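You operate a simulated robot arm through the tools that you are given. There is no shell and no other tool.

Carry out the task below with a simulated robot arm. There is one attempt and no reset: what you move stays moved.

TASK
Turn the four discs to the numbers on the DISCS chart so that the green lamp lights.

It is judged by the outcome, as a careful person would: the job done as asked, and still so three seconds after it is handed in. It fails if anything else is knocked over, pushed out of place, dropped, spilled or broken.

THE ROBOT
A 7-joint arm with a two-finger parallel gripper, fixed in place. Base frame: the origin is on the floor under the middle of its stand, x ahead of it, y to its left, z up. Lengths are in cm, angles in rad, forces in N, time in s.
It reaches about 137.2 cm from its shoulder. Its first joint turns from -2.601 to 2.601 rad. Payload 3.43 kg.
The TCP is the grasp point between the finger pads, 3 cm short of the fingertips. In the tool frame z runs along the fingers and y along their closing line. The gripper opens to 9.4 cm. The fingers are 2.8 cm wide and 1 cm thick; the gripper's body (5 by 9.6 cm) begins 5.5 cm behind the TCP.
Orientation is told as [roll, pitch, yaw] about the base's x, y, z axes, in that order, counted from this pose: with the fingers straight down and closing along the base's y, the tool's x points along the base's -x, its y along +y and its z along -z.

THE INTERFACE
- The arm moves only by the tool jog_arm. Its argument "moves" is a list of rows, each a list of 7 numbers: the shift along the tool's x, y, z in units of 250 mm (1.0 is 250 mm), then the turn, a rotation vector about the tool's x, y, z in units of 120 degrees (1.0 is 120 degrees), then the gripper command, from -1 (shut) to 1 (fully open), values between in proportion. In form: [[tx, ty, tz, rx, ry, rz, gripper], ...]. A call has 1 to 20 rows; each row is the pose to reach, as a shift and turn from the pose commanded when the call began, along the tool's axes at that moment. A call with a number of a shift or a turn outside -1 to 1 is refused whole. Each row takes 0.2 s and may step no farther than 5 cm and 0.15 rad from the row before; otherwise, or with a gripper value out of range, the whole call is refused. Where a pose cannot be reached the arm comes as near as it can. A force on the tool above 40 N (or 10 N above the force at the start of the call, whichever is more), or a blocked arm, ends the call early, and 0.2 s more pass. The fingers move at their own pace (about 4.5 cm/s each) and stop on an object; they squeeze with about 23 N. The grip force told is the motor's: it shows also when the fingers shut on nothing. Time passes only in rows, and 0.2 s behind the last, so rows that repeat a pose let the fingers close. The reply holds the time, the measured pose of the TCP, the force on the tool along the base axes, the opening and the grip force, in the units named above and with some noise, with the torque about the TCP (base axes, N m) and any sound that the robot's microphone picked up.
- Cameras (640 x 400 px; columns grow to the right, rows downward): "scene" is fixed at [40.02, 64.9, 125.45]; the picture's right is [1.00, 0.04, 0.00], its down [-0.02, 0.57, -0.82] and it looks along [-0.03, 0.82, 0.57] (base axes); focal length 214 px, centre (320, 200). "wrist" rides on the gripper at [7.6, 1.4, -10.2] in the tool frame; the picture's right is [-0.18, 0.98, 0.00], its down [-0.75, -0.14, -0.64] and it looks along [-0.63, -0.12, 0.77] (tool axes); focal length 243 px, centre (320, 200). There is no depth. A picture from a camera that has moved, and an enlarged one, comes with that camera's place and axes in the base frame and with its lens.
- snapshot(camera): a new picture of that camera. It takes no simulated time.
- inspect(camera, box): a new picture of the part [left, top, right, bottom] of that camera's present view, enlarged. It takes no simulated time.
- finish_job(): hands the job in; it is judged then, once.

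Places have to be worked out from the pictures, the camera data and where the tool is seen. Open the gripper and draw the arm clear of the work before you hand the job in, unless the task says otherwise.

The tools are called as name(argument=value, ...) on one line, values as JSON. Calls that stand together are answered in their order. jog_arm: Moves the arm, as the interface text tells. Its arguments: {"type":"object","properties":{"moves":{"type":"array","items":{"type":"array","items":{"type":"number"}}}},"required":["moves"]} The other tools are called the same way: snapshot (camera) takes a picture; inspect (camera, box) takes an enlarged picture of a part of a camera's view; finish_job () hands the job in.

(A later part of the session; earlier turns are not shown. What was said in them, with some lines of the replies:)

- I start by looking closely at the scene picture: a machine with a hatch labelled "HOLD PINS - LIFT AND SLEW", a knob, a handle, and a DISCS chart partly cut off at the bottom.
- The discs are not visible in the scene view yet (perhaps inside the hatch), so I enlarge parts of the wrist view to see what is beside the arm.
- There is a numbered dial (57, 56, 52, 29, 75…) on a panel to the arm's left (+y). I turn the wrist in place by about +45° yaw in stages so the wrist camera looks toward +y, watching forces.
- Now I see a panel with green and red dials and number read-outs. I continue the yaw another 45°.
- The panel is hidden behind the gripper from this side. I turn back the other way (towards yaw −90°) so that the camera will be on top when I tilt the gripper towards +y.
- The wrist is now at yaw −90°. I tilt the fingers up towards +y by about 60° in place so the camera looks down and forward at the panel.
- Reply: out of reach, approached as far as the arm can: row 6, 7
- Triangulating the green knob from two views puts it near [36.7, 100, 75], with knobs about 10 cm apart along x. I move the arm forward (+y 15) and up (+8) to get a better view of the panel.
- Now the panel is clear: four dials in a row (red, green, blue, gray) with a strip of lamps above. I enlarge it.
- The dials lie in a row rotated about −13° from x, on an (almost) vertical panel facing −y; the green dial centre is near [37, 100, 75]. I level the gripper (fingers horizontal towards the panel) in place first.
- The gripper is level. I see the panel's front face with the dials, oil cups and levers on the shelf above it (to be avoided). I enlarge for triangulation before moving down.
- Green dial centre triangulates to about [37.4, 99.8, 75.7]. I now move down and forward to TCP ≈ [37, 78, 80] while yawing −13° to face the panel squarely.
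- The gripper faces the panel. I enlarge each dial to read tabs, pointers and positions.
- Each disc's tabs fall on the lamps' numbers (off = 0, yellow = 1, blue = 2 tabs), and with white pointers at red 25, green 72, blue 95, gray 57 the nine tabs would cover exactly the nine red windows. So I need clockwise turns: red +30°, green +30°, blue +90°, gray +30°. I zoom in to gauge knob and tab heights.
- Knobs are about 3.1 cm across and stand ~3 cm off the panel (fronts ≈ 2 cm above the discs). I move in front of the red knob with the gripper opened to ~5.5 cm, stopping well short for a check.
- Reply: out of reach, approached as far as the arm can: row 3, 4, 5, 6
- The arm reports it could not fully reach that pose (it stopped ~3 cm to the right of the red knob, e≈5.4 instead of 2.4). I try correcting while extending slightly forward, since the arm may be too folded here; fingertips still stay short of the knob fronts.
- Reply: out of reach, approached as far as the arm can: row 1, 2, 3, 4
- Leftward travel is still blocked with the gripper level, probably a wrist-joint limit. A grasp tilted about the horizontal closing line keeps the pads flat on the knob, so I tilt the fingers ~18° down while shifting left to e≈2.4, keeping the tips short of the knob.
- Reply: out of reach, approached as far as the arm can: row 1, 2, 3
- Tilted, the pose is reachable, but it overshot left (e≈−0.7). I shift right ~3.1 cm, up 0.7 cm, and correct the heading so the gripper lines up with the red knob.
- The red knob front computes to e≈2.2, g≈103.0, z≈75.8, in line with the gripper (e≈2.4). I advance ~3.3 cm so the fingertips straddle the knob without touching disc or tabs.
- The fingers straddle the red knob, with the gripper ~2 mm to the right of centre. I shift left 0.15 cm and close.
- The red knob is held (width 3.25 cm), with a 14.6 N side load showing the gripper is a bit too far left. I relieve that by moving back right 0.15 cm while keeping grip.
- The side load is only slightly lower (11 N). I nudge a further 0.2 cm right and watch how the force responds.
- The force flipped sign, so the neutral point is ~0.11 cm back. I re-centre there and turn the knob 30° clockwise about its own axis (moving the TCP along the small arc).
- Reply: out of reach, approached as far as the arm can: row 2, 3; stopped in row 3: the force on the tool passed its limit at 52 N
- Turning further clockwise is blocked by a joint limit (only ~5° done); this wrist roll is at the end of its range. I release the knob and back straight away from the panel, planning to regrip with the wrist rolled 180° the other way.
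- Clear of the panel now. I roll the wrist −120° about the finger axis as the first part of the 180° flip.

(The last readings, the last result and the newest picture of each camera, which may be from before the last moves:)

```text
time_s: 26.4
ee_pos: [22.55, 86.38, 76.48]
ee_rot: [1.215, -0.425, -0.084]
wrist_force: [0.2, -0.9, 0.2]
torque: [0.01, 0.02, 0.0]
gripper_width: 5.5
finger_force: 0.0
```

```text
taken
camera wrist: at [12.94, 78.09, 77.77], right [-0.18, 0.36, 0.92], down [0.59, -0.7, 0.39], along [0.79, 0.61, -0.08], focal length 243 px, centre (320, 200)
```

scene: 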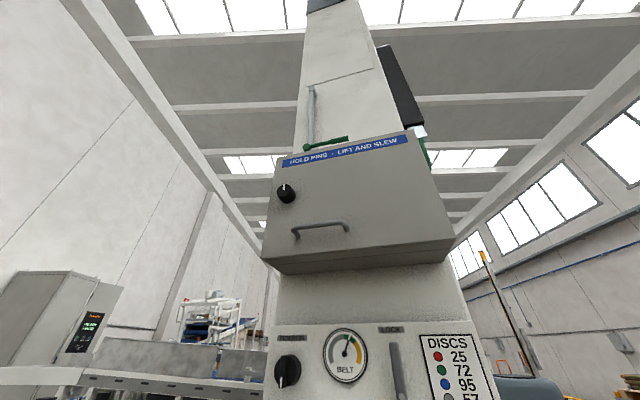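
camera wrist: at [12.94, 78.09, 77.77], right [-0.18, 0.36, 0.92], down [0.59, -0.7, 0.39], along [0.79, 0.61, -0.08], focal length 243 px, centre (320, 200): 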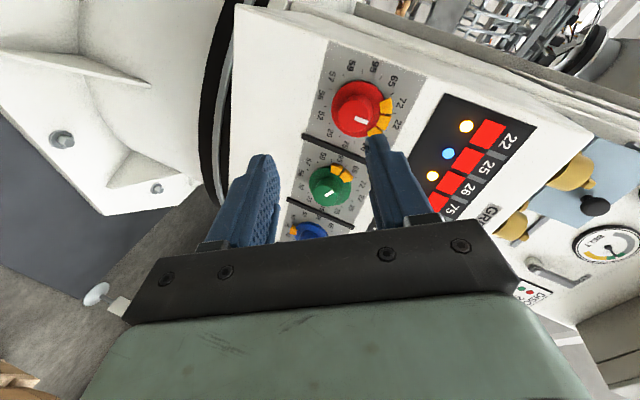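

The roll works and I now see the dials from the left. I continue −64° so the closing line is horizontal again (camera underneath).

jog_arm(moves=[[0, 0, 0, 0, 0, -0.067, 0.17], [0, 0, 0, 0, 0, -0.134, 0.17], [0, 0, 0, 0, 0, -0.2, 0.17], [0, 0, 0, 0, 0, -0.267, 0.17], [0, 0, 0, 0, 0, -0.334, 0.17], [0, 0, 0, 0, 0, -0.4, 0.17], [0, 0, 0, 0, 0, -0.467, 0.17], [0, 0, 0, 0, 0, -0.535, 0.17]])

snapshot(camera="wrist")

```text
time_s: 28.2
ee_pos: [22.68, 86.48, 76.36]
ee_rot: [0.006, -1.246, 1.33]
wrist_force: [-0.6, -0.1, 0.4]
torque: [-0.02, -0.01, 0.0]
gripper_width: 5.48
finger_force: 0.1
```

```text
taken
camera wrist: at [18.41, 74.9, 72.42], right [-0.94, 0.29, 0.18], down [0.05, -0.39, 0.92], along [0.33, 0.87, 0.36], focal length 243 px, centre (320, 200)
```

wrist: 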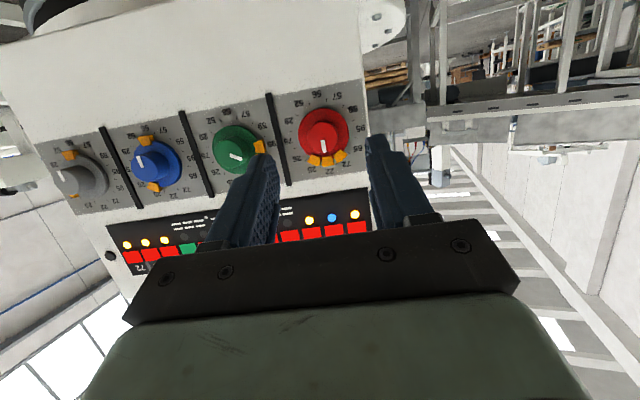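

The camera is now below and the image is upside-down, but the dials are clear. I move in towards the red knob and level the fingers at the same time, stopping ~1.5 cm short of its front.

jog_arm(moves=[[-0.0199, -0.004, 0.0778, 0, -0.039, 0, 0.17], [-0.0397, -0.008, 0.1555, 0, -0.078, 0, 0.17], [-0.0596, -0.012, 0.2333, 0, -0.116, 0, 0.17], [-0.0794, -0.016, 0.311, 0, -0.155, 0, 0.17], [-0.0794, -0.016, 0.311, 0, -0.155, 0, 0.17]])

snapshot(camera="wrist")

```text
time_s: 29.4
ee_pos: [25.24, 93.97, 75.79]
ee_rot: [1.689, -1.552, -0.361]
wrist_force: [-1.0, -0.1, -0.3]
torque: [0.0, -0.05, -0.04]
gripper_width: 5.52
finger_force: 0.1
out of reach, approached as far as the arm can: row 1, 2, 3
```

```text
taken
camera wrist: at [21.22, 84.39, 68.27], right [-0.95, 0.23, 0.2], down [0.0, -0.66, 0.75], along [0.31, 0.71, 0.63], focal length 243 px, centre (320, 200)
```

wrist: 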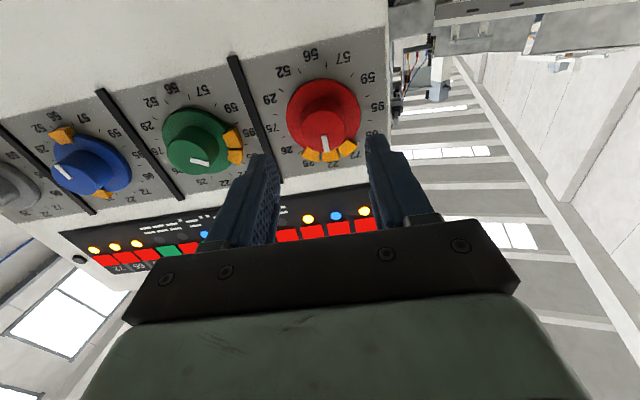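

Level pose reached at e≈2.5, g≈97.3, z≈75.8. From the earlier contact readings the red knob's axis is at e≈2.19, so I shift 0.35 cm left and advance until the fingertips are about 1.6 cm from the panel plate.

jog_arm(moves=[[0, 0.015, 0.053, 0, 0, 0, 0.17], [0, 0.015, 0.105, 0, 0, 0, 0.17], [0, 0.015, 0.158, 0, 0, 0, 0.17], [0, 0.015, 0.158, 0, 0, 0, 0.17]])

inspect(camera="wrist", box=[220, 60, 444, 200])

```text
time_s: 30.4
ee_pos: [25.33, 97.99, 75.8]
ee_rot: [2.029, -1.564, -0.697]
wrist_force: [0.8, 0.3, 0.2]
torque: [-0.02, -0.02, 0.0]
gripper_width: 5.49
finger_force: 0.0
```

```text
2.86 times, centred on (332, 130) of wrist
camera zoom: at [21.55, 88.29, 68.16], right [-0.95, 0.23, 0.19], down [-0.01, -0.66, 0.75], along [0.3, 0.72, 0.63], focal length 693 px, centre (286, 400)
```

zoom: 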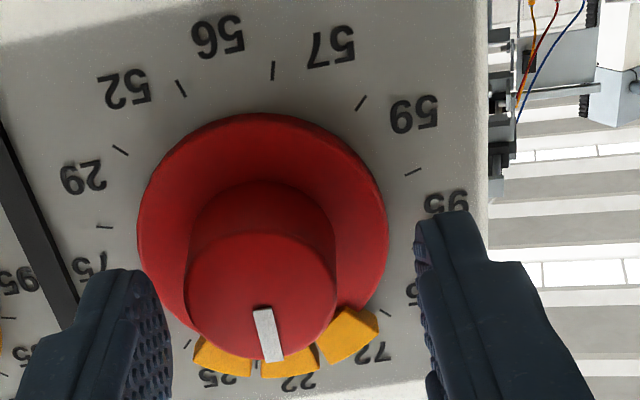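

The gripper ended ~0.5 cm too far left (measured e≈1.69, and the picture shows uneven gaps). I shift +0.5 cm right, then close on the knob.

jog_arm(moves=[[0, -0.01, 0, 0, 0, 0, 0.17], [0, -0.02, 0, 0, 0, 0, 0.17], [0, -0.02, 0, 0, 0, 0, 0.17]])

inspect(camera="wrist", box=[220, 60, 444, 200])

```text
time_s: 31.2
ee_pos: [25.85, 97.87, 75.82]
ee_rot: [2.027, -1.567, -0.696]
wrist_force: [-0.8, 0.7, 0.3]
torque: [-0.01, 0.04, 0.0]
gripper_width: 5.49
finger_force: 0.1
```

```text
2.86 times, centred on (332, 130) of wrist
camera zoom: at [22.1, 88.28, 68.24], right [-0.95, 0.23, 0.19], down [-0.01, -0.66, 0.75], along [0.3, 0.72, 0.63], focal length 693 px, centre (286, 400)
```

zoom: 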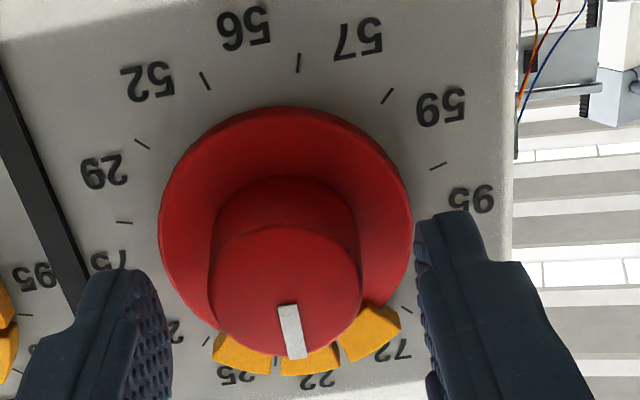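

Now centred (e≈2.22). I close on the red knob and read the forces.

jog_arm(moves=[[0, -0.02, 0, 0, 0, 0, -0.3], [0, -0.02, 0, 0, 0, 0, -1], [0, -0.02, 0, 0, 0, 0, -1], [0, -0.02, 0, 0, 0, 0, -1]])

```text
time_s: 32.1
ee_pos: [25.98, 97.87, 75.87]
ee_rot: [2.549, -1.568, -1.211]
wrist_force: [-6.6, 2.6, 0.0]
torque: [-0.09, 0.06, 0.17]
gripper_width: 3.24
finger_force: 44.7
stopped in row 4: the force on the tool passed its limit at 42 N (the readings are from after the stop); the commanded pose is now the measured one
```

The knob is gripped (3.24 cm); I mistakenly repeated the sideways offset, but the residual load is only ~7 N. I turn the wrist clockwise 24° and check the force and the dial.

jog_arm(moves=[[0, 0.002, 0, 0, 0, 0.04, -1], [0, 0.002, 0, 0, 0, 0.08, -1], [0, 0.002, 0, 0, 0, 0.12, -1], [0, 0.002, 0, 0, 0, 0.16, -1], [0, 0.002, 0, 0, 0, 0.2, -1], [0, 0.002, 0, 0, 0, 0.2, -1]])

snapshot(camera="wrist")

inspect(camera="wrist", box=[220, 60, 444, 200])

```text
time_s: 33.5
ee_pos: [25.87, 97.86, 75.76]
ee_rot: [1.579, -1.149, -0.24]
wrist_force: [11.1, 7.7, 5.2]
torque: [-0.32, 0.11, -0.07]
gripper_width: 3.25
finger_force: 44.6
```

```text
taken
camera wrist: at [19.36, 88.96, 69.45], right [-0.8, 0.19, 0.57], down [0.28, -0.73, 0.63], along [0.53, 0.66, 0.53], focal length 243 px, centre (320, 200)
```

wrist: 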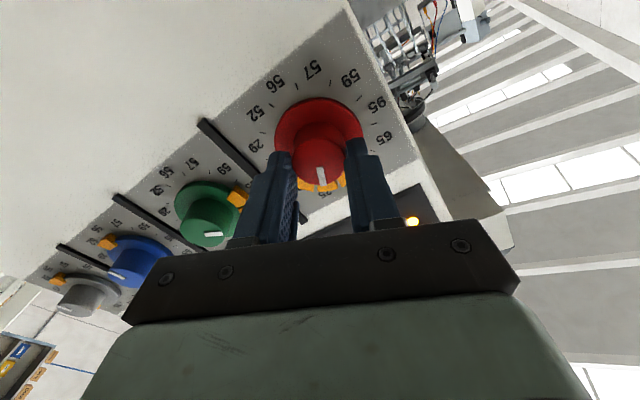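

```text
2.86 times, centred on (332, 130) of wrist
camera zoom: at [19.36, 88.96, 69.45], right [-0.8, 0.19, 0.57], down [0.28, -0.73, 0.63], along [0.53, 0.66, 0.53], focal length 693 px, centre (286, 400)
```

zoom: 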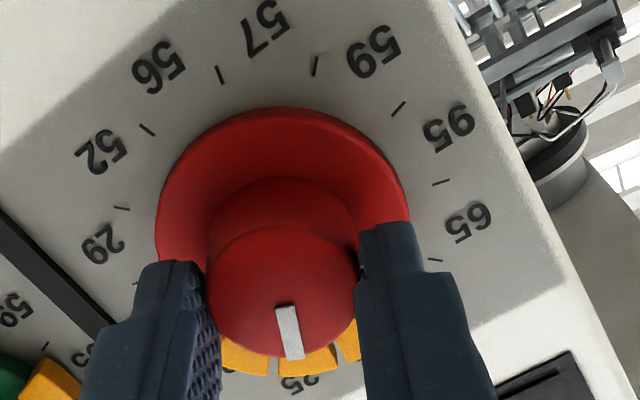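

The disc turned with the gripper; the pointer now reads roughly 26–28° from the 22 mark (25 is at 30°). I add 2° more, then open and back off 1.5 cm to check.

jog_arm(moves=[[0, 0, 0, 0, 0, 0.017, -1], [0, 0, 0, 0, 0, 0.017, -1], [0, 0, 0, 0, 0, 0.017, 0.17], [0, 0, 0, 0, 0, 0.017, 0.17], [0, 0, 0, 0, 0, 0.017, 0.17], [0, 0, -0.06, 0, 0, 0.017, 0.17], [0, 0, -0.16, 0, 0, 0.017, 0.17], [0, 0, -0.3, 0, 0, 0.017, 0.17]])

snapshot(camera="wrist")

inspect(camera="wrist", box=[260, 40, 420, 140])

```text
time_s: 35.3
ee_pos: [24.12, 90.58, 75.85]
ee_rot: [1.575, -1.112, -0.237]
wrist_force: [-0.4, 0.0, -0.7]
torque: [-0.02, -0.03, 0.01]
gripper_width: 5.51
finger_force: 0.0
```

```text
taken
camera wrist: at [17.28, 81.68, 69.66], right [-0.78, 0.18, 0.6], down [0.3, -0.73, 0.61], along [0.55, 0.66, 0.52], focal length 243 px, centre (320, 200)
```

wrist: 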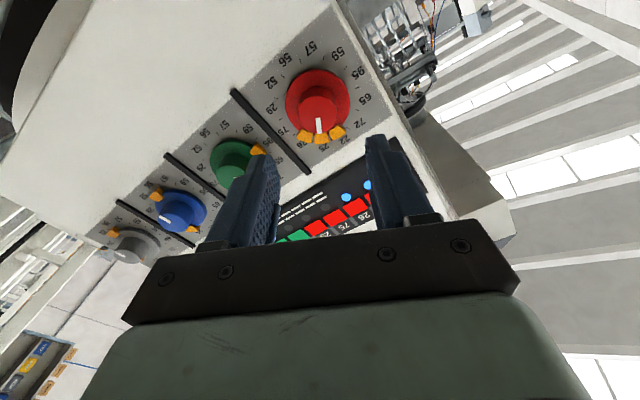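

```text
4.00 times, centred on (340, 90) of wrist
camera zoom: at [17.28, 81.68, 69.66], right [-0.78, 0.18, 0.6], down [0.3, -0.73, 0.61], along [0.55, 0.66, 0.52], focal length 970 px, centre (240, 640)
```

zoom: 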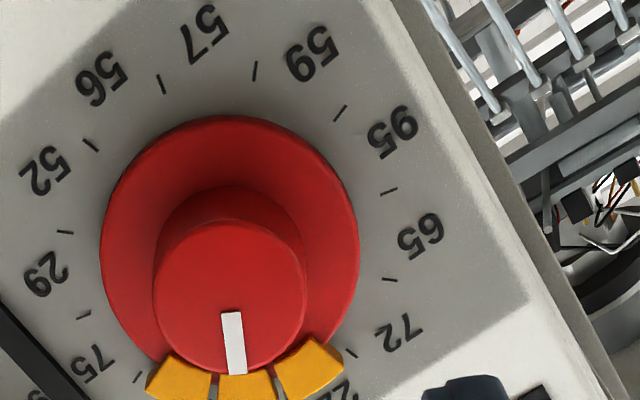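

The red pointer now measures ≈30°, i.e. on 25, and lamps 25 and 26 are both blue as expected. Next the green disc: I shift right to e≈12.6 and roll the wrist to a vertical closing line (away from its tabs), staying short of the knob.

jog_arm(moves=[[-0.0225, -0.0466, 0.014, 0, 0, 0.0668, 0.17], [-0.045, -0.0932, 0.028, 0, 0, 0.1337, 0.17], [-0.0674, -0.1398, 0.042, 0, 0, 0.2005, 0.17], [-0.0899, -0.1864, 0.056, 0, 0, 0.2674, 0.17], [-0.1124, -0.2329, 0.071, 0, 0, 0.3342, 0.17], [-0.1349, -0.2795, 0.085, 0, 0, 0.401, 0.17], [-0.1573, -0.3261, 0.099, 0, 0, 0.4679, 0.17], [-0.1798, -0.3727, 0.113, 0, 0, 0.5347, 0.17], [-0.1798, -0.3727, 0.113, 0, 0, 0.5347, 0.17]])

snapshot(camera="wrist")

inspect(camera="wrist", box=[240, 20, 432, 140])

```text
time_s: 37.3
ee_pos: [34.91, 90.91, 75.85]
ee_rot: [1.573, 0.007, -0.232]
wrist_force: [0.2, -0.4, 0.1]
torque: [0.01, 0.01, -0.02]
gripper_width: 5.51
finger_force: 0.1
```

```text
taken
camera wrist: at [25.19, 82.74, 77.32], right [0.18, -0.05, 0.98], down [0.58, -0.8, -0.15], along [0.79, 0.6, -0.12], focal length 243 px, centre (320, 200)
```

wrist: 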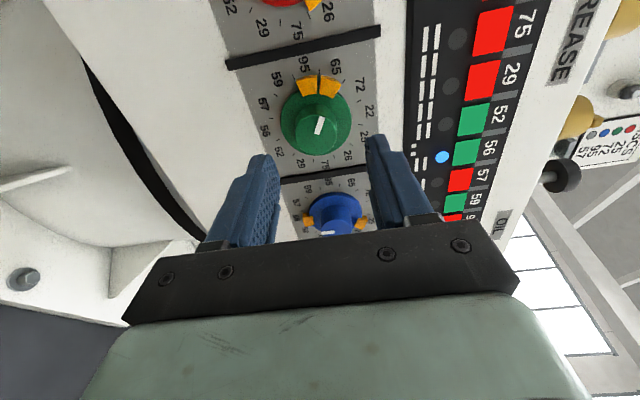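

```text
3.33 times, centred on (336, 80) of wrist
camera zoom: at [25.19, 82.74, 77.32], right [0.18, -0.05, 0.98], down [0.58, -0.8, -0.15], along [0.79, 0.6, -0.12], focal length 809 px, centre (267, 600)
```

zoom: 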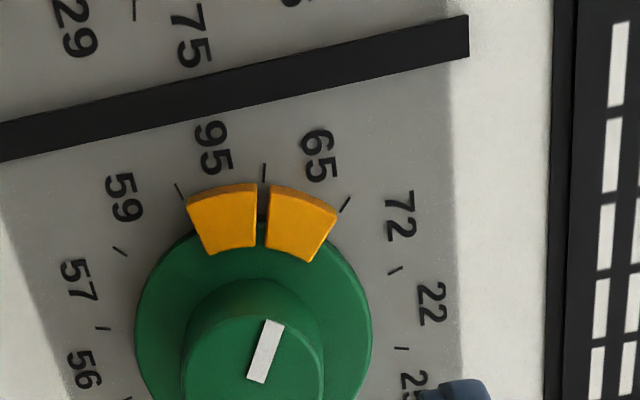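

I look at the green knob region including the fingertips to check the alignment.

inspect(camera="wrist", box=[220, 60, 444, 200])

```text
2.86 times, centred on (332, 130) of wrist
camera zoom: at [25.19, 82.74, 77.32], right [0.18, -0.05, 0.98], down [0.58, -0.8, -0.15], along [0.79, 0.6, -0.12], focal length 693 px, centre (286, 400)
```

zoom: 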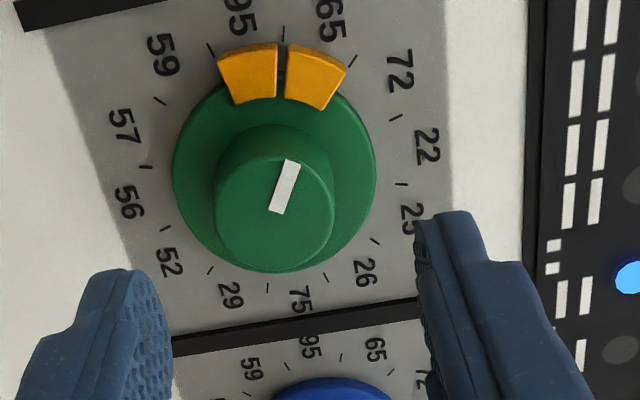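

Green knob axis computes to e≈12.57, z≈75.6; the gripper is at e=12.66, z=75.85. I correct by those millimetres and advance to the grasp depth.

jog_arm(moves=[[0.003, -0.008, 0.04, 0, 0, 0, 0.17], [0.003, -0.008, 0.09, 0, 0, 0, 0.17], [0.003, -0.008, 0.14, 0, 0, 0, 0.17], [0.003, -0.008, 0.187, 0, 0, 0, 0.17], [0.003, -0.008, 0.187, 0, 0, 0, 0.17]])

inspect(camera="wrist", box=[220, 60, 444, 200])

```text
time_s: 38.5
ee_pos: [35.91, 95.78, 75.59]
ee_rot: [1.574, 0.005, -0.234]
wrist_force: [-0.7, 0.1, 0.5]
torque: [-0.01, -0.01, -0.02]
gripper_width: 5.51
finger_force: 0.0
```

```text
2.86 times, centred on (332, 130) of wrist
camera zoom: at [26.16, 87.49, 77.1], right [0.18, -0.05, 0.98], down [0.58, -0.8, -0.15], along [0.79, 0.6, -0.12], focal length 693 px, centre (286, 400)
```

zoom: 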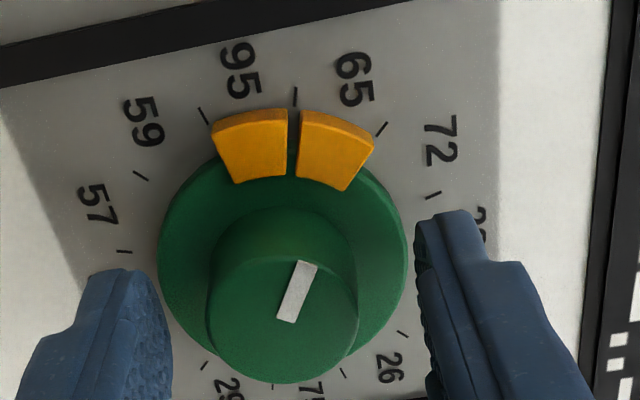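

Aligned like the red grasp was. I close on the green knob without moving.

jog_arm(moves=[[0, 0, 0, 0, 0, 0, -0.3], [0, 0, 0, 0, 0, 0, -1], [0, 0, 0, 0, 0, 0, -1], [0, 0, 0, 0, 0, 0, -1]])

```text
time_s: 39.5
ee_pos: [35.92, 95.72, 75.48]
ee_rot: [1.571, 0.005, -0.234]
wrist_force: [-1.4, -1.0, -9.8]
torque: [-0.33, 0.06, -0.05]
gripper_width: 3.19
finger_force: 45.5
```

Gripped; −9.8 N vertical means I am ~0.8 mm high. I correct that and turn the green knob 30° clockwise.

jog_arm(moves=[[0, -0.003, 0, 0, 0, 0, -1], [0, -0.003, 0, 0, 0, 0.05, -1], [0, -0.003, 0, 0, 0, 0.1, -1], [0, -0.003, 0, 0, 0, 0.15, -1], [0, -0.003, 0, 0, 0, 0.2, -1], [0, -0.003, 0, 0, 0, 0.25, -1], [0, -0.003, 0, 0, 0, 0.25, -1]])

inspect(camera="wrist", box=[220, 60, 444, 200])

```text
time_s: 41.1
ee_pos: [35.91, 95.55, 75.62]
ee_rot: [1.574, 0.531, -0.23]
wrist_force: [10.6, 21.3, 13.9]
torque: [0.37, -0.81, 0.21]
gripper_width: 3.21
finger_force: 45.1
```

```text
2.86 times, centred on (332, 130) of wrist
camera zoom: at [27.88, 86.91, 80.66], right [0.64, -0.15, 0.76], down [0.42, -0.76, -0.5], along [0.65, 0.64, -0.42], focal length 693 px, centre (286, 400)
```

zoom: 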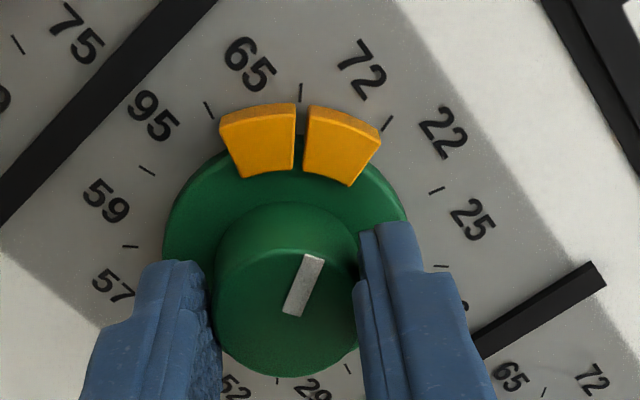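

The green tabs now sit on 65 and 72 with the gap on the tick, so the pointer is on 72. I release and back away 7.5 cm.

jog_arm(moves=[[0, 0, 0, 0, 0, 0, 0.17], [0, 0, 0, 0, 0, 0, 0.17], [0, 0, 0, 0, 0, 0, 0.17], [0, 0, -0.06, 0, 0, 0, 0.17], [0, 0, -0.16, 0, 0, 0, 0.17], [0, 0, -0.3, 0, 0, 0, 0.17], [0, 0, -0.3, 0, 0, 0, 0.17]])

snapshot(camera="wrist")

inspect(camera="wrist", box=[230, 20, 422, 140])

```text
time_s: 42.7
ee_pos: [34.06, 88.4, 75.36]
ee_rot: [1.572, 0.528, -0.233]
wrist_force: [0.1, -0.3, 0.7]
torque: [0.05, 0.02, -0.02]
gripper_width: 5.53
finger_force: 0.2
```

```text
taken
camera wrist: at [26.1, 79.81, 80.54], right [0.64, -0.15, 0.76], down [0.42, -0.76, -0.5], along [0.65, 0.63, -0.42], focal length 243 px, centre (320, 200)
```

wrist: 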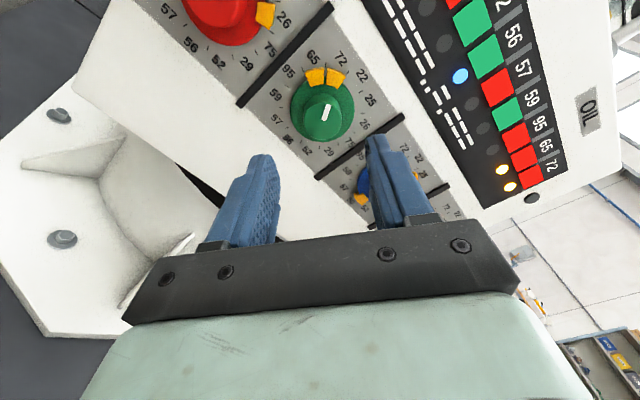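

```text
3.33 times, centred on (326, 80) of wrist
camera zoom: at [26.1, 79.81, 80.54], right [0.64, -0.15, 0.76], down [0.42, -0.76, -0.5], along [0.65, 0.63, -0.42], focal length 809 px, centre (300, 600)
```

zoom: 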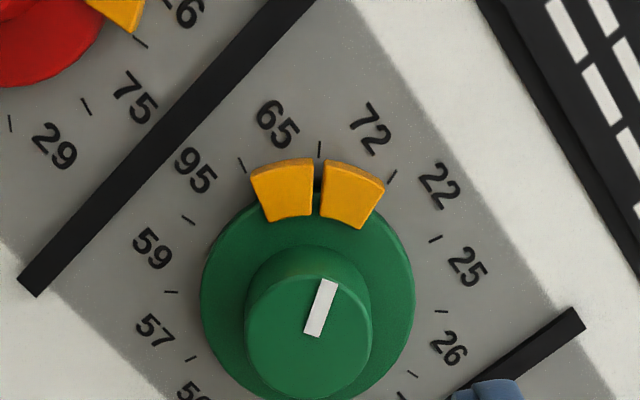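

Green is on 72 and the lamps agree (95 now off; 65 and 72 yellow). I move to the blue dial (e≈23) and roll back −120° so the closing line starts horizontal, clear of its tabs at 25 and 56.

jog_arm(moves=[[-0.0239, 0.0147, 0.007, 0, 0, -0.0667, 0.17], [-0.0479, 0.0294, 0.014, 0, 0, -0.1333, 0.17], [-0.0718, 0.0441, 0.021, 0, 0, -0.2, 0.17], [-0.0957, 0.0588, 0.028, 0, 0, -0.2667, 0.17], [-0.1197, 0.0735, 0.035, 0, 0, -0.3333, 0.17], [-0.1436, 0.0882, 0.042, 0, 0, -0.4, 0.17], [-0.1675, 0.1029, 0.049, 0, 0, -0.4667, 0.17], [-0.1915, 0.1176, 0.055, 0, 0, -0.5333, 0.17], [-0.2154, 0.1323, 0.062, 0, 0, -0.6, 0.17], [-0.2393, 0.147, 0.069, 0, 0, -0.6667, 0.17], [-0.2633, 0.1617, 0.076, 0, 0, -0.7333, 0.17], [-0.2872, 0.1764, 0.083, 0, 0, -0.8, 0.17], [-0.3111, 0.1911, 0.09, 0, 0, -0.8667, 0.17], [-0.3351, 0.2058, 0.097, 0, 0, -0.9333, 0.17], [-0.359, 0.2205, 0.104, 0, 0, -1.0, 0.17], [-0.359, 0.2205, 0.104, 0, 0, -1.0, 0.17]])

snapshot(camera="wrist")

inspect(camera="wrist", box=[220, 60, 444, 200])

```text
time_s: 46.1
ee_pos: [45.0, 88.3, 75.83]
ee_rot: [2.096, -1.568, -0.758]
wrist_force: [-0.4, -0.6, 0.2]
torque: [0.0, 0.03, -0.01]
gripper_width: 5.5
finger_force: 0.2
```

```text
taken
camera wrist: at [41.29, 78.79, 68.2], right [-0.96, 0.23, 0.19], down [-0.01, -0.66, 0.75], along [0.29, 0.72, 0.63], focal length 243 px, centre (320, 200)
```

wrist: 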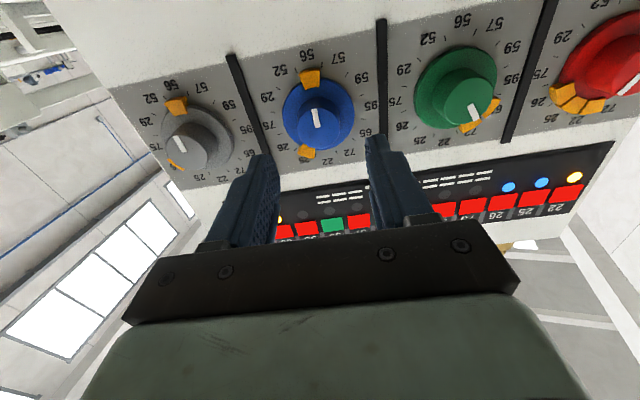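

```text
2.86 times, centred on (332, 130) of wrist
camera zoom: at [41.29, 78.79, 68.2], right [-0.96, 0.23, 0.19], down [-0.01, -0.66, 0.75], along [0.29, 0.72, 0.63], focal length 693 px, centre (286, 400)
```

zoom: 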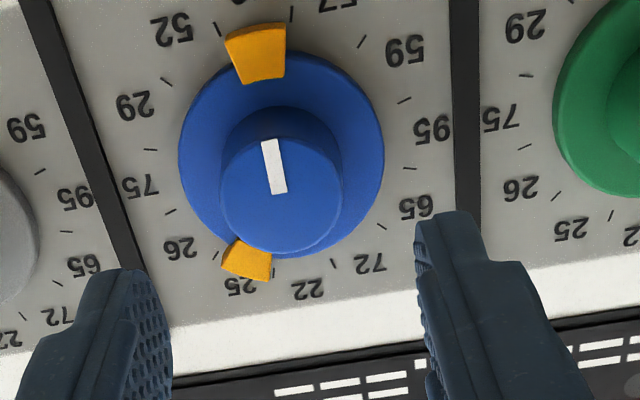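

The blue knob axis is at e≈23.1, z≈75.5 (allowing for the camera bias seen with red), and the gripper is at e=23.08, z=75.83. I lower 0.33 cm and advance to the grasp depth.

jog_arm(moves=[[0.0132, -0.0015, 0.04, 0, 0, 0, 0.17], [0.0132, -0.0015, 0.09, 0, 0, 0, 0.17], [0.0132, -0.0015, 0.145, 0, 0, 0, 0.17], [0.0132, -0.0015, 0.1976, 0, 0, 0, 0.17], [0.0132, -0.0015, 0.1976, 0, 0, 0, 0.17]])

inspect(camera="wrist", box=[220, 60, 444, 200])

```text
time_s: 47.3
ee_pos: [46.13, 93.09, 75.51]
ee_rot: [1.869, -1.566, -0.529]
wrist_force: [0.3, 0.5, 0.3]
torque: [0.0, -0.01, 0.01]
gripper_width: 5.52
finger_force: 0.1
```

```text
2.86 times, centred on (332, 130) of wrist
camera zoom: at [42.4, 83.51, 67.9], right [-0.96, 0.23, 0.19], down [-0.01, -0.66, 0.75], along [0.3, 0.72, 0.63], focal length 693 px, centre (286, 400)
```

zoom: 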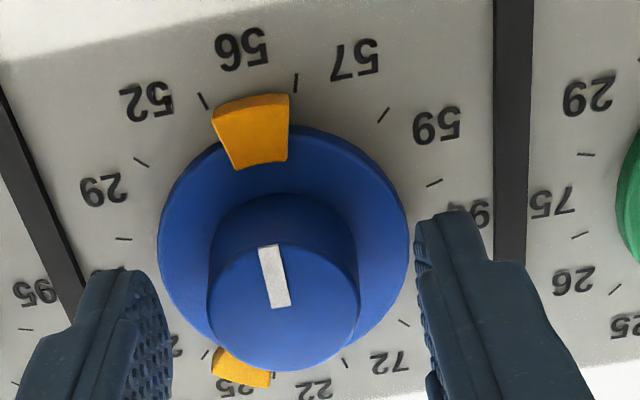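

Aligned (gaps match the centred pattern), pointer measures 180° (56). I close on the blue knob.

jog_arm(moves=[[0, 0, 0, 0, 0, 0, -0.3], [0, 0, 0, 0, 0, 0, -1], [0, 0, 0, 0, 0, 0, -1], [0, 0, 0, 0, 0, 0, -1]])

```text
time_s: 48.3
ee_pos: [46.2, 93.03, 75.44]
ee_rot: [1.832, -1.567, -0.494]
wrist_force: [4.2, -0.6, 1.2]
torque: [-0.01, -0.01, -0.12]
gripper_width: 3.24
finger_force: 45.2
```

Gripped with just 4 N side load. I turn the blue knob 45° clockwise first and check forces.

jog_arm(moves=[[0, -0.001, 0, 0, 0, 0.0625, -1], [0, -0.001, 0, 0, 0, 0.125, -1], [0, -0.001, 0, 0, 0, 0.1875, -1], [0, -0.001, 0, 0, 0, 0.25, -1], [0, -0.001, 0, 0, 0, 0.3125, -1], [0, -0.001, 0, 0, 0, 0.375, -1], [0, -0.001, 0, 0, 0, 0.375, -1]])

inspect(camera="wrist", box=[220, 60, 444, 200])

```text
time_s: 49.9
ee_pos: [46.14, 93.0, 75.48]
ee_rot: [1.575, -0.78, -0.233]
wrist_force: [-4.0, 6.6, 10.0]
torque: [0.51, -0.15, 0.2]
gripper_width: 3.25
finger_force: 45.6
```

```text
2.86 times, centred on (332, 130) of wrist
camera zoom: at [37.63, 84.61, 71.14], right [-0.55, 0.13, 0.83], down [0.47, -0.77, 0.43], along [0.69, 0.62, 0.36], focal length 693 px, centre (286, 400)
```

zoom: 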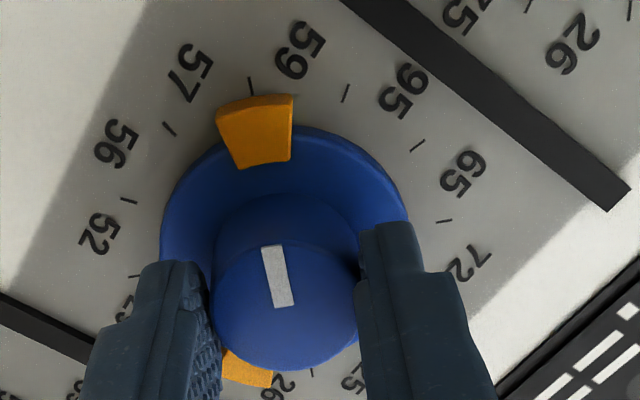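

The blue tab is now midway between 57 and 59 (225°), forces are low. I turn the remaining 45°.

jog_arm(moves=[[0, 0, 0, 0, 0, 0.0625, -1], [0, 0, 0, 0, 0, 0.125, -1], [0, 0, 0, 0, 0, 0.1875, -1], [0, 0, 0, 0, 0, 0.25, -1], [0, 0, 0, 0, 0, 0.3125, -1], [0, 0, 0, 0, 0, 0.375, -1], [0, 0, 0, 0, 0, 0.375, -1]])

inspect(camera="wrist", box=[220, 60, 444, 200])

```text
time_s: 51.5
ee_pos: [46.22, 93.03, 75.45]
ee_rot: [1.573, 0.007, -0.232]
wrist_force: [0.5, 15.0, 16.6]
torque: [0.37, -0.11, -0.34]
gripper_width: 3.22
finger_force: 44.7
```

```text
2.86 times, centred on (332, 130) of wrist
camera zoom: at [36.46, 84.87, 76.97], right [0.18, -0.05, 0.98], down [0.58, -0.8, -0.15], along [0.79, 0.6, -0.12], focal length 693 px, centre (286, 400)
```

zoom: 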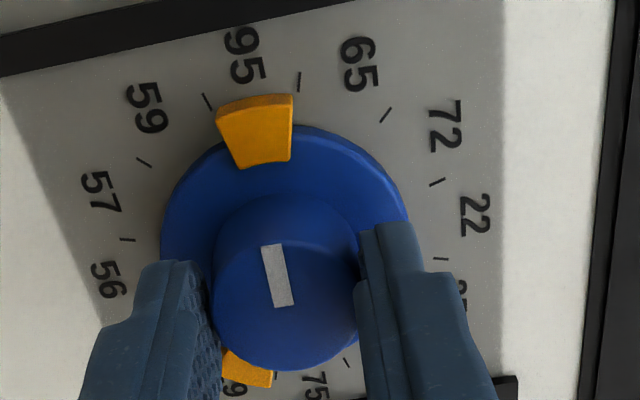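

The blue tab is squarely on 95 and the pointer measures 270°. I release and back away.

jog_arm(moves=[[0, 0, 0, 0, 0, 0, 0.17], [0, 0, 0, 0, 0, 0, 0.17], [0, 0, 0, 0, 0, 0, 0.17], [0, 0, -0.06, 0, 0, 0, 0.17], [0, 0, -0.16, 0, 0, 0, 0.17], [0, 0, -0.3, 0, 0, 0, 0.17], [0, 0, -0.3, 0, 0, 0, 0.17]])

snapshot(camera="wrist")

inspect(camera="wrist", box=[230, 20, 422, 140])

```text
time_s: 53.1
ee_pos: [44.31, 85.92, 75.31]
ee_rot: [1.572, 0.003, -0.233]
wrist_force: [0.3, 0.6, -0.4]
torque: [-0.02, 0.01, 0.02]
gripper_width: 5.5
finger_force: 0.1
```

```text
taken
camera wrist: at [34.64, 77.74, 76.8], right [0.18, -0.05, 0.98], down [0.58, -0.8, -0.15], along [0.79, 0.6, -0.12], focal length 243 px, centre (320, 200)
```

wrist: 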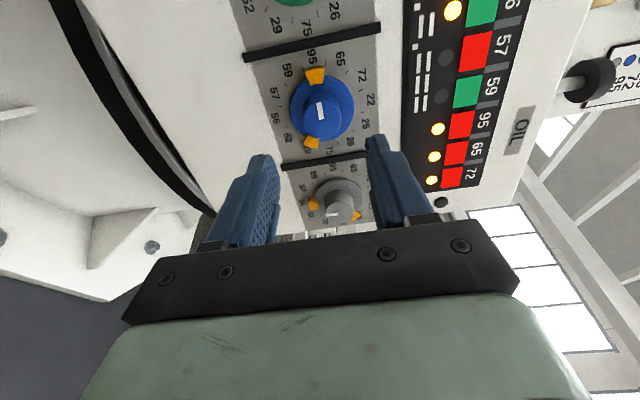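

```text
3.33 times, centred on (326, 80) of wrist
camera zoom: at [34.64, 77.74, 76.8], right [0.18, -0.05, 0.98], down [0.58, -0.8, -0.15], along [0.79, 0.6, -0.12], focal length 809 px, centre (300, 600)
```

zoom: 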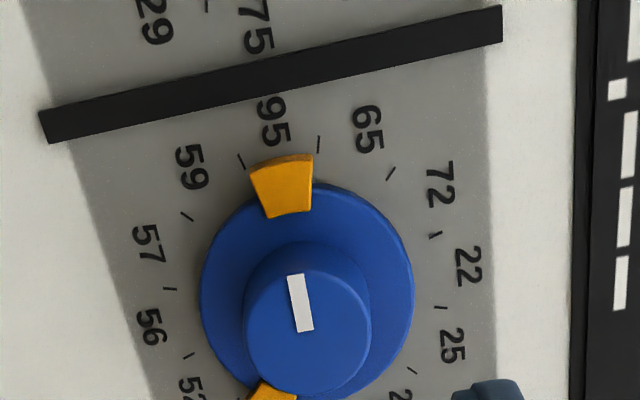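

Lamps 56, 95, 65, 72 are each yellow now. I move to the gray dial (e≈33.5) and roll −60° so the closing line (120°/300°) avoids its tabs at 26 and 56.

jog_arm(moves=[[-0.0527, 0.001, 0.0125, 0, 0, -0.0625, 0.17], [-0.1054, 0.0019, 0.025, 0, 0, -0.125, 0.17], [-0.1581, 0.0029, 0.0375, 0, 0, -0.1875, 0.17], [-0.2108, 0.0038, 0.05, 0, 0, -0.25, 0.17], [-0.2635, 0.0048, 0.0625, 0, 0, -0.3125, 0.17], [-0.3162, 0.0057, 0.075, 0, 0, -0.375, 0.17], [-0.3689, 0.0067, 0.0875, 0, 0, -0.4375, 0.17], [-0.4216, 0.0076, 0.1, 0, 0, -0.5, 0.17], [-0.4216, 0.0076, 0.1, 0, 0, -0.5, 0.17]])

snapshot(camera="wrist")

inspect(camera="wrist", box=[220, 60, 444, 200])

```text
time_s: 55.1
ee_pos: [55.38, 85.9, 75.36]
ee_rot: [1.572, -1.044, -0.236]
wrist_force: [-0.5, -0.6, 0.0]
torque: [0.01, 0.03, 0.0]
gripper_width: 5.5
finger_force: 0.0
```

```text
taken
camera wrist: at [48.18, 77.18, 69.57], right [-0.74, 0.17, 0.65], down [0.34, -0.74, 0.58], along [0.59, 0.65, 0.49], focal length 243 px, centre (320, 200)
```

wrist: 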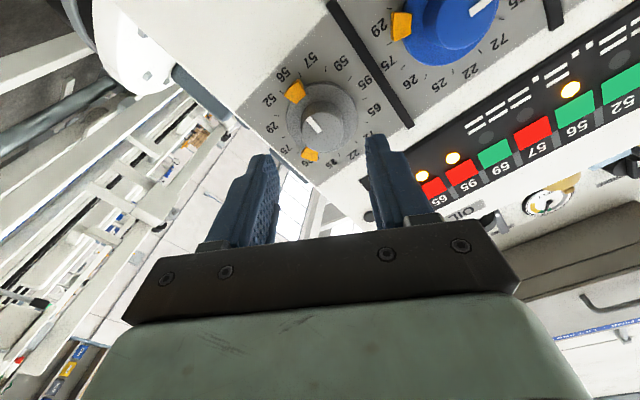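

```text
2.86 times, centred on (332, 130) of wrist
camera zoom: at [48.18, 77.18, 69.57], right [-0.74, 0.17, 0.65], down [0.34, -0.74, 0.58], along [0.59, 0.65, 0.49], focal length 693 px, centre (286, 400)
```

zoom: 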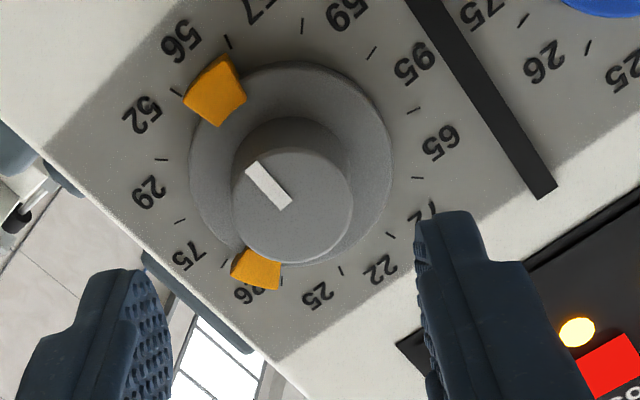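

Gray knob axis works out to e≈33.56, z≈75.45; gripper is at e=33.73, z=75.36. I correct by those and advance to grasp depth.

jog_arm(moves=[[0, 0.0079, 0.04, 0, 0, 0, 0.17], [0, 0.0079, 0.09, 0, 0, 0, 0.17], [0, 0.0079, 0.145, 0, 0, 0, 0.17], [0, 0.0079, 0.194, 0, 0, 0, 0.17], [0, 0.0079, 0.194, 0, 0, 0, 0.17]])

inspect(camera="wrist", box=[220, 60, 444, 200])

```text
time_s: 56.3
ee_pos: [56.28, 90.78, 75.49]
ee_rot: [1.573, -1.044, -0.235]
wrist_force: [0.1, -0.9, 0.1]
torque: [-0.01, -0.02, 0.0]
gripper_width: 5.51
finger_force: 0.0
```

```text
2.86 times, centred on (332, 130) of wrist
camera zoom: at [49.04, 81.95, 69.68], right [-0.74, 0.17, 0.65], down [0.34, -0.74, 0.58], along [0.59, 0.65, 0.49], focal length 693 px, centre (286, 400)
```

zoom: 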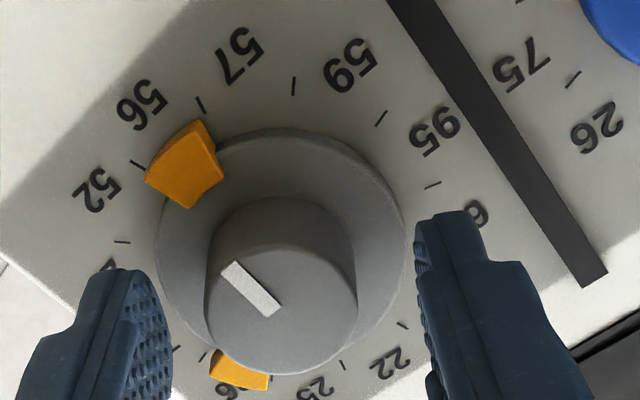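

Alignment matches the earlier good grasps. I close on the gray knob.

jog_arm(moves=[[0, 0, 0, 0, 0, 0, -0.3], [0, 0, 0, 0, 0, 0, -1], [0, 0, 0, 0, 0, 0, -1], [0, 0, 0, 0, 0, 0, -1]])

```text
time_s: 57.3
ee_pos: [56.35, 90.65, 75.6]
ee_rot: [1.572, -1.043, -0.236]
wrist_force: [7.9, -1.4, -3.5]
torque: [-0.1, 0.0, -0.31]
gripper_width: 3.19
finger_force: 45.7
```

Gripped with ~9 N side load; I shift 0.7 mm to relieve it and turn the gray knob 30° clockwise.

jog_arm(moves=[[0, -0.0026, 0, 0, 0, 0, -1], [0, -0.0026, 0, 0, 0, 0.05, -1], [0, -0.0026, 0, 0, 0, 0.1, -1], [0, -0.0026, 0, 0, 0, 0.15, -1], [0, -0.0026, 0, 0, 0, 0.2, -1], [0, -0.0026, 0, 0, 0, 0.25, -1], [0, -0.0026, 0, 0, 0, 0.25, -1]])

inspect(camera="wrist", box=[220, 60, 444, 200])

```text
time_s: 58.9
ee_pos: [56.44, 90.62, 75.46]
ee_rot: [1.573, -0.516, -0.234]
wrist_force: [9.9, 17.6, -7.9]
torque: [-0.24, 0.08, -0.35]
gripper_width: 3.2
finger_force: 44.9
```

```text
2.86 times, centred on (332, 130) of wrist
camera zoom: at [46.94, 82.43, 72.98], right [-0.32, 0.07, 0.95], down [0.56, -0.79, 0.25], along [0.77, 0.61, 0.21], focal length 693 px, centre (286, 400)
```

zoom: 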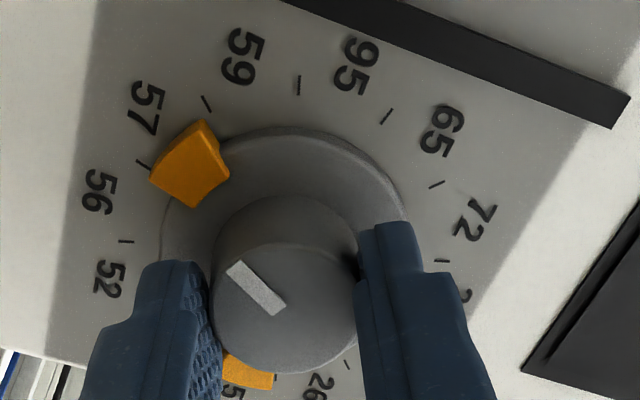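

The gray tab sits in the 57 sector and the pointer measures ≈210°. I release, back away, and look for the lamp.

jog_arm(moves=[[0, 0, 0, 0, 0, 0, 0.17], [0, 0, 0, 0, 0, 0, 0.17], [0, 0, 0, 0, 0, 0, 0.17], [0, 0, -0.06, 0, 0, 0, 0.17], [0, 0, -0.16, 0, 0, 0, 0.17], [0, 0, -0.3, 0, 0, 0, 0.17], [0, 0, -0.45, 0, 0, 0, 0.17], [0, 0, -0.62, 0, 0, 0, 0.17]])

snapshot(camera="wrist")

snapshot(camera="scene")

```text
time_s: 60.7
ee_pos: [52.86, 75.24, 75.54]
ee_rot: [1.574, -0.52, -0.234]
wrist_force: [0.1, -0.2, -0.9]
torque: [0.0, 0.02, 0.01]
gripper_width: 5.5
finger_force: 0.0
```

```text
taken
camera wrist: at [43.33, 67.06, 72.99], right [-0.32, 0.07, 0.94], down [0.56, -0.79, 0.25], along [0.77, 0.61, 0.21], focal length 243 px, centre (320, 200)
```

wrist: 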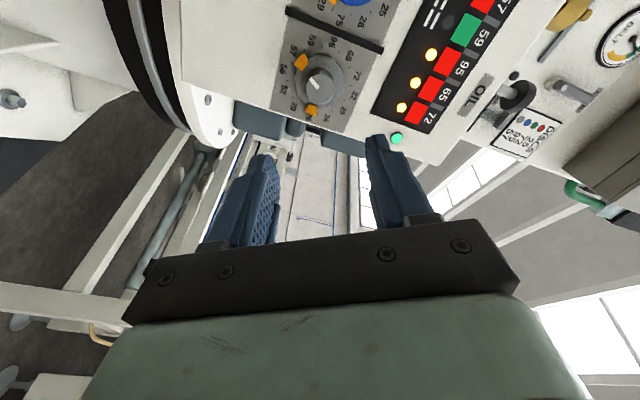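

```text
taken
```

scene: 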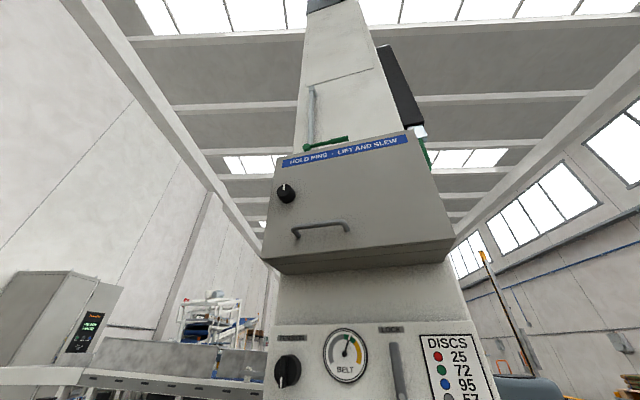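

The round lamp at the end of the strip is now lit green. I enlarge it, and then draw back further with the gripper open while rolling the camera to check all four dials once more.

inspect(camera="wrist", box=[280, 0, 472, 160])

jog_arm(moves=[[0.03, 0.016, -0.02, 0, 0, -0.0625, 0.4], [0.06, 0.032, -0.04, 0, 0, -0.125, 0.7], [0.09, 0.048, -0.06, 0, 0, -0.1875, 1], [0.12, 0.064, -0.08, 0, 0, -0.25, 1], [0.15, 0.08, -0.1, 0, 0, -0.3125, 1], [0.18, 0.096, -0.12, 0, 0, -0.375, 1], [0.21, 0.112, -0.14, 0, 0, -0.4375, 1], [0.24, 0.128, -0.16, 0, 0, -0.5, 1], [0.27, 0.144, -0.16, 0, 0, -0.5, 1]])

snapshot(camera="wrist")

```text
2.50 times, centred on (376, 80) of wrist
camera zoom: at [43.33, 67.06, 72.99], right [-0.32, 0.07, 0.94], down [0.56, -0.79, 0.25], along [0.77, 0.61, 0.21], focal length 606 px, centre (180, 500)
```

zoom: 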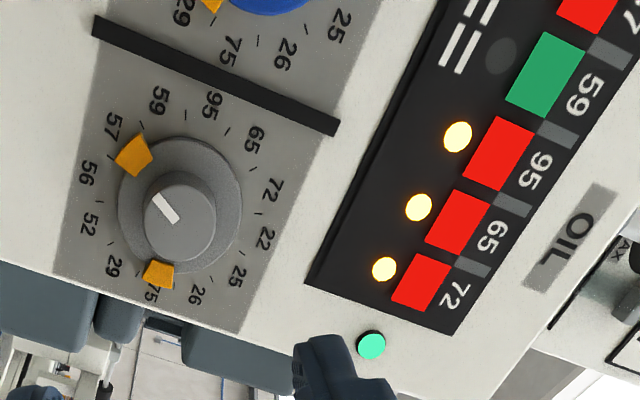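

```text
time_s: 62.7
ee_pos: [44.31, 73.42, 75.28]
ee_rot: [1.972, -1.566, -0.634]
wrist_force: [-0.3, -0.3, 0.8]
torque: [0.0, 0.01, 0.0]
gripper_width: 9.39
finger_force: 0.0
```

```text
taken
camera wrist: at [40.64, 63.74, 67.7], right [-0.96, 0.23, 0.19], down [-0.01, -0.66, 0.75], along [0.29, 0.72, 0.63], focal length 243 px, centre (320, 200)
```

wrist: 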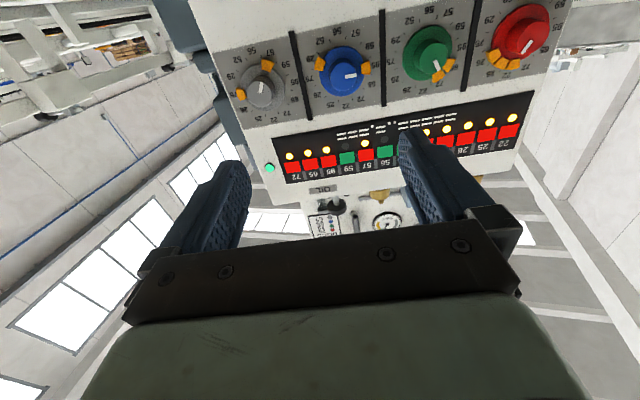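

The green lamp stays lit, and every red window has exactly one yellow lamp. I enlarge the dials for a final check of all four pointers.

inspect(camera="wrist", box=[225, 30, 385, 130])

inspect(camera="wrist", box=[390, 0, 566, 110])

inspect(camera="wrist", box=[250, 90, 540, 200])

```text
4.00 times, centred on (305, 80) of wrist
camera zoom: at [40.64, 63.74, 67.7], right [-0.96, 0.23, 0.19], down [-0.01, -0.66, 0.75], along [0.29, 0.72, 0.63], focal length 970 px, centre (380, 680)
```

zoom: 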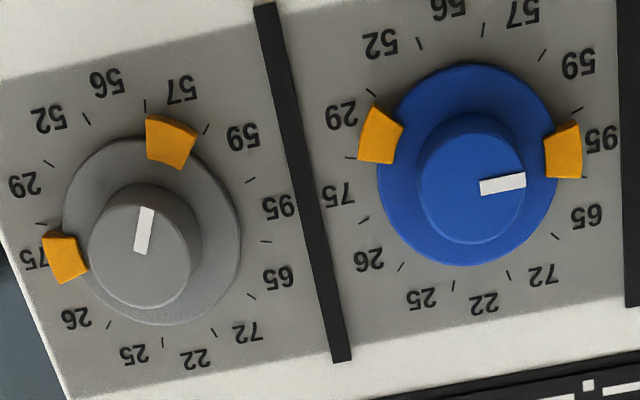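

```text
3.64 times, centred on (478, 55) of wrist
camera zoom: at [40.64, 63.74, 67.7], right [-0.96, 0.23, 0.19], down [-0.01, -0.66, 0.75], along [0.29, 0.72, 0.63], focal length 882 px, centre (-254, 727)
```

zoom: 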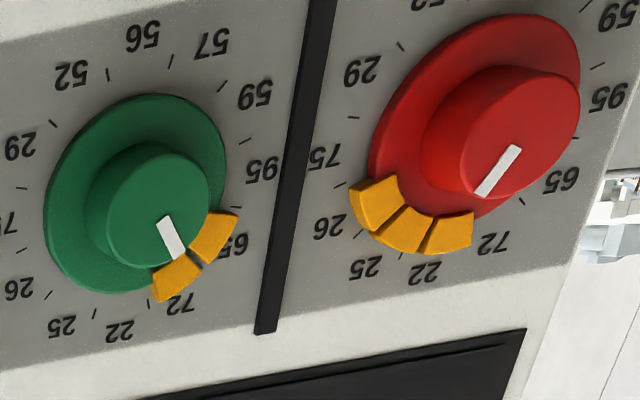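

```text
2.21 times, centred on (395, 145) of wrist
camera zoom: at [40.64, 63.74, 67.7], right [-0.96, 0.23, 0.19], down [-0.01, -0.66, 0.75], along [0.29, 0.72, 0.63], focal length 535 px, centre (154, 321)
```

zoom: 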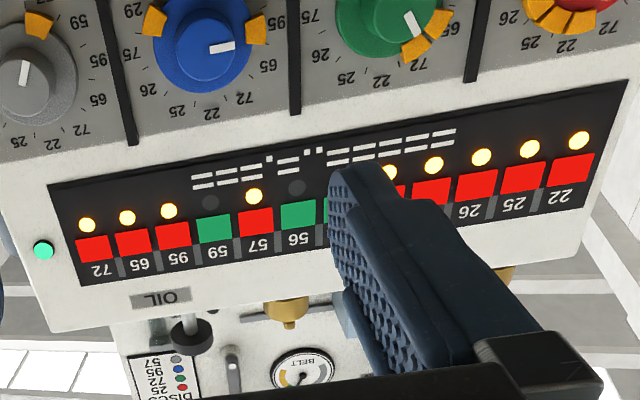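

All four pointers are on their chart numbers: red 25, green 72, blue 95, gray 57. The nine red windows each show one yellow lamp and the green lamp is lit. The gripper is open and about 25 cm clear of the panel, so I hand the job in.

finish_job()

```text
The job is handed in.
```

The four discs are on their chart numbers: red 25, green 72, blue 95 and gray 57. The green lamp at the end of the lamp strip came on after the last turn. It was still lit in my final pictures just before I handed the job in.

- **Positions:** the last close-up pictures show all four pointers on their numbers. Each red window also has one yellow lamp beside it, which fits all the tabs being in the right places.
- **Force stops:** the arm tripped its force limit twice while holding the red knob, at 52 N and 42 N. The first was a joint limit partway through the turn; the second was my mistake in repeating a sideways shift. The pictures show nothing damaged or displaced, and the red disc then turned normally.
- **Arm:** the gripper is fully open and the arm is about 25 cm clear of the panel.
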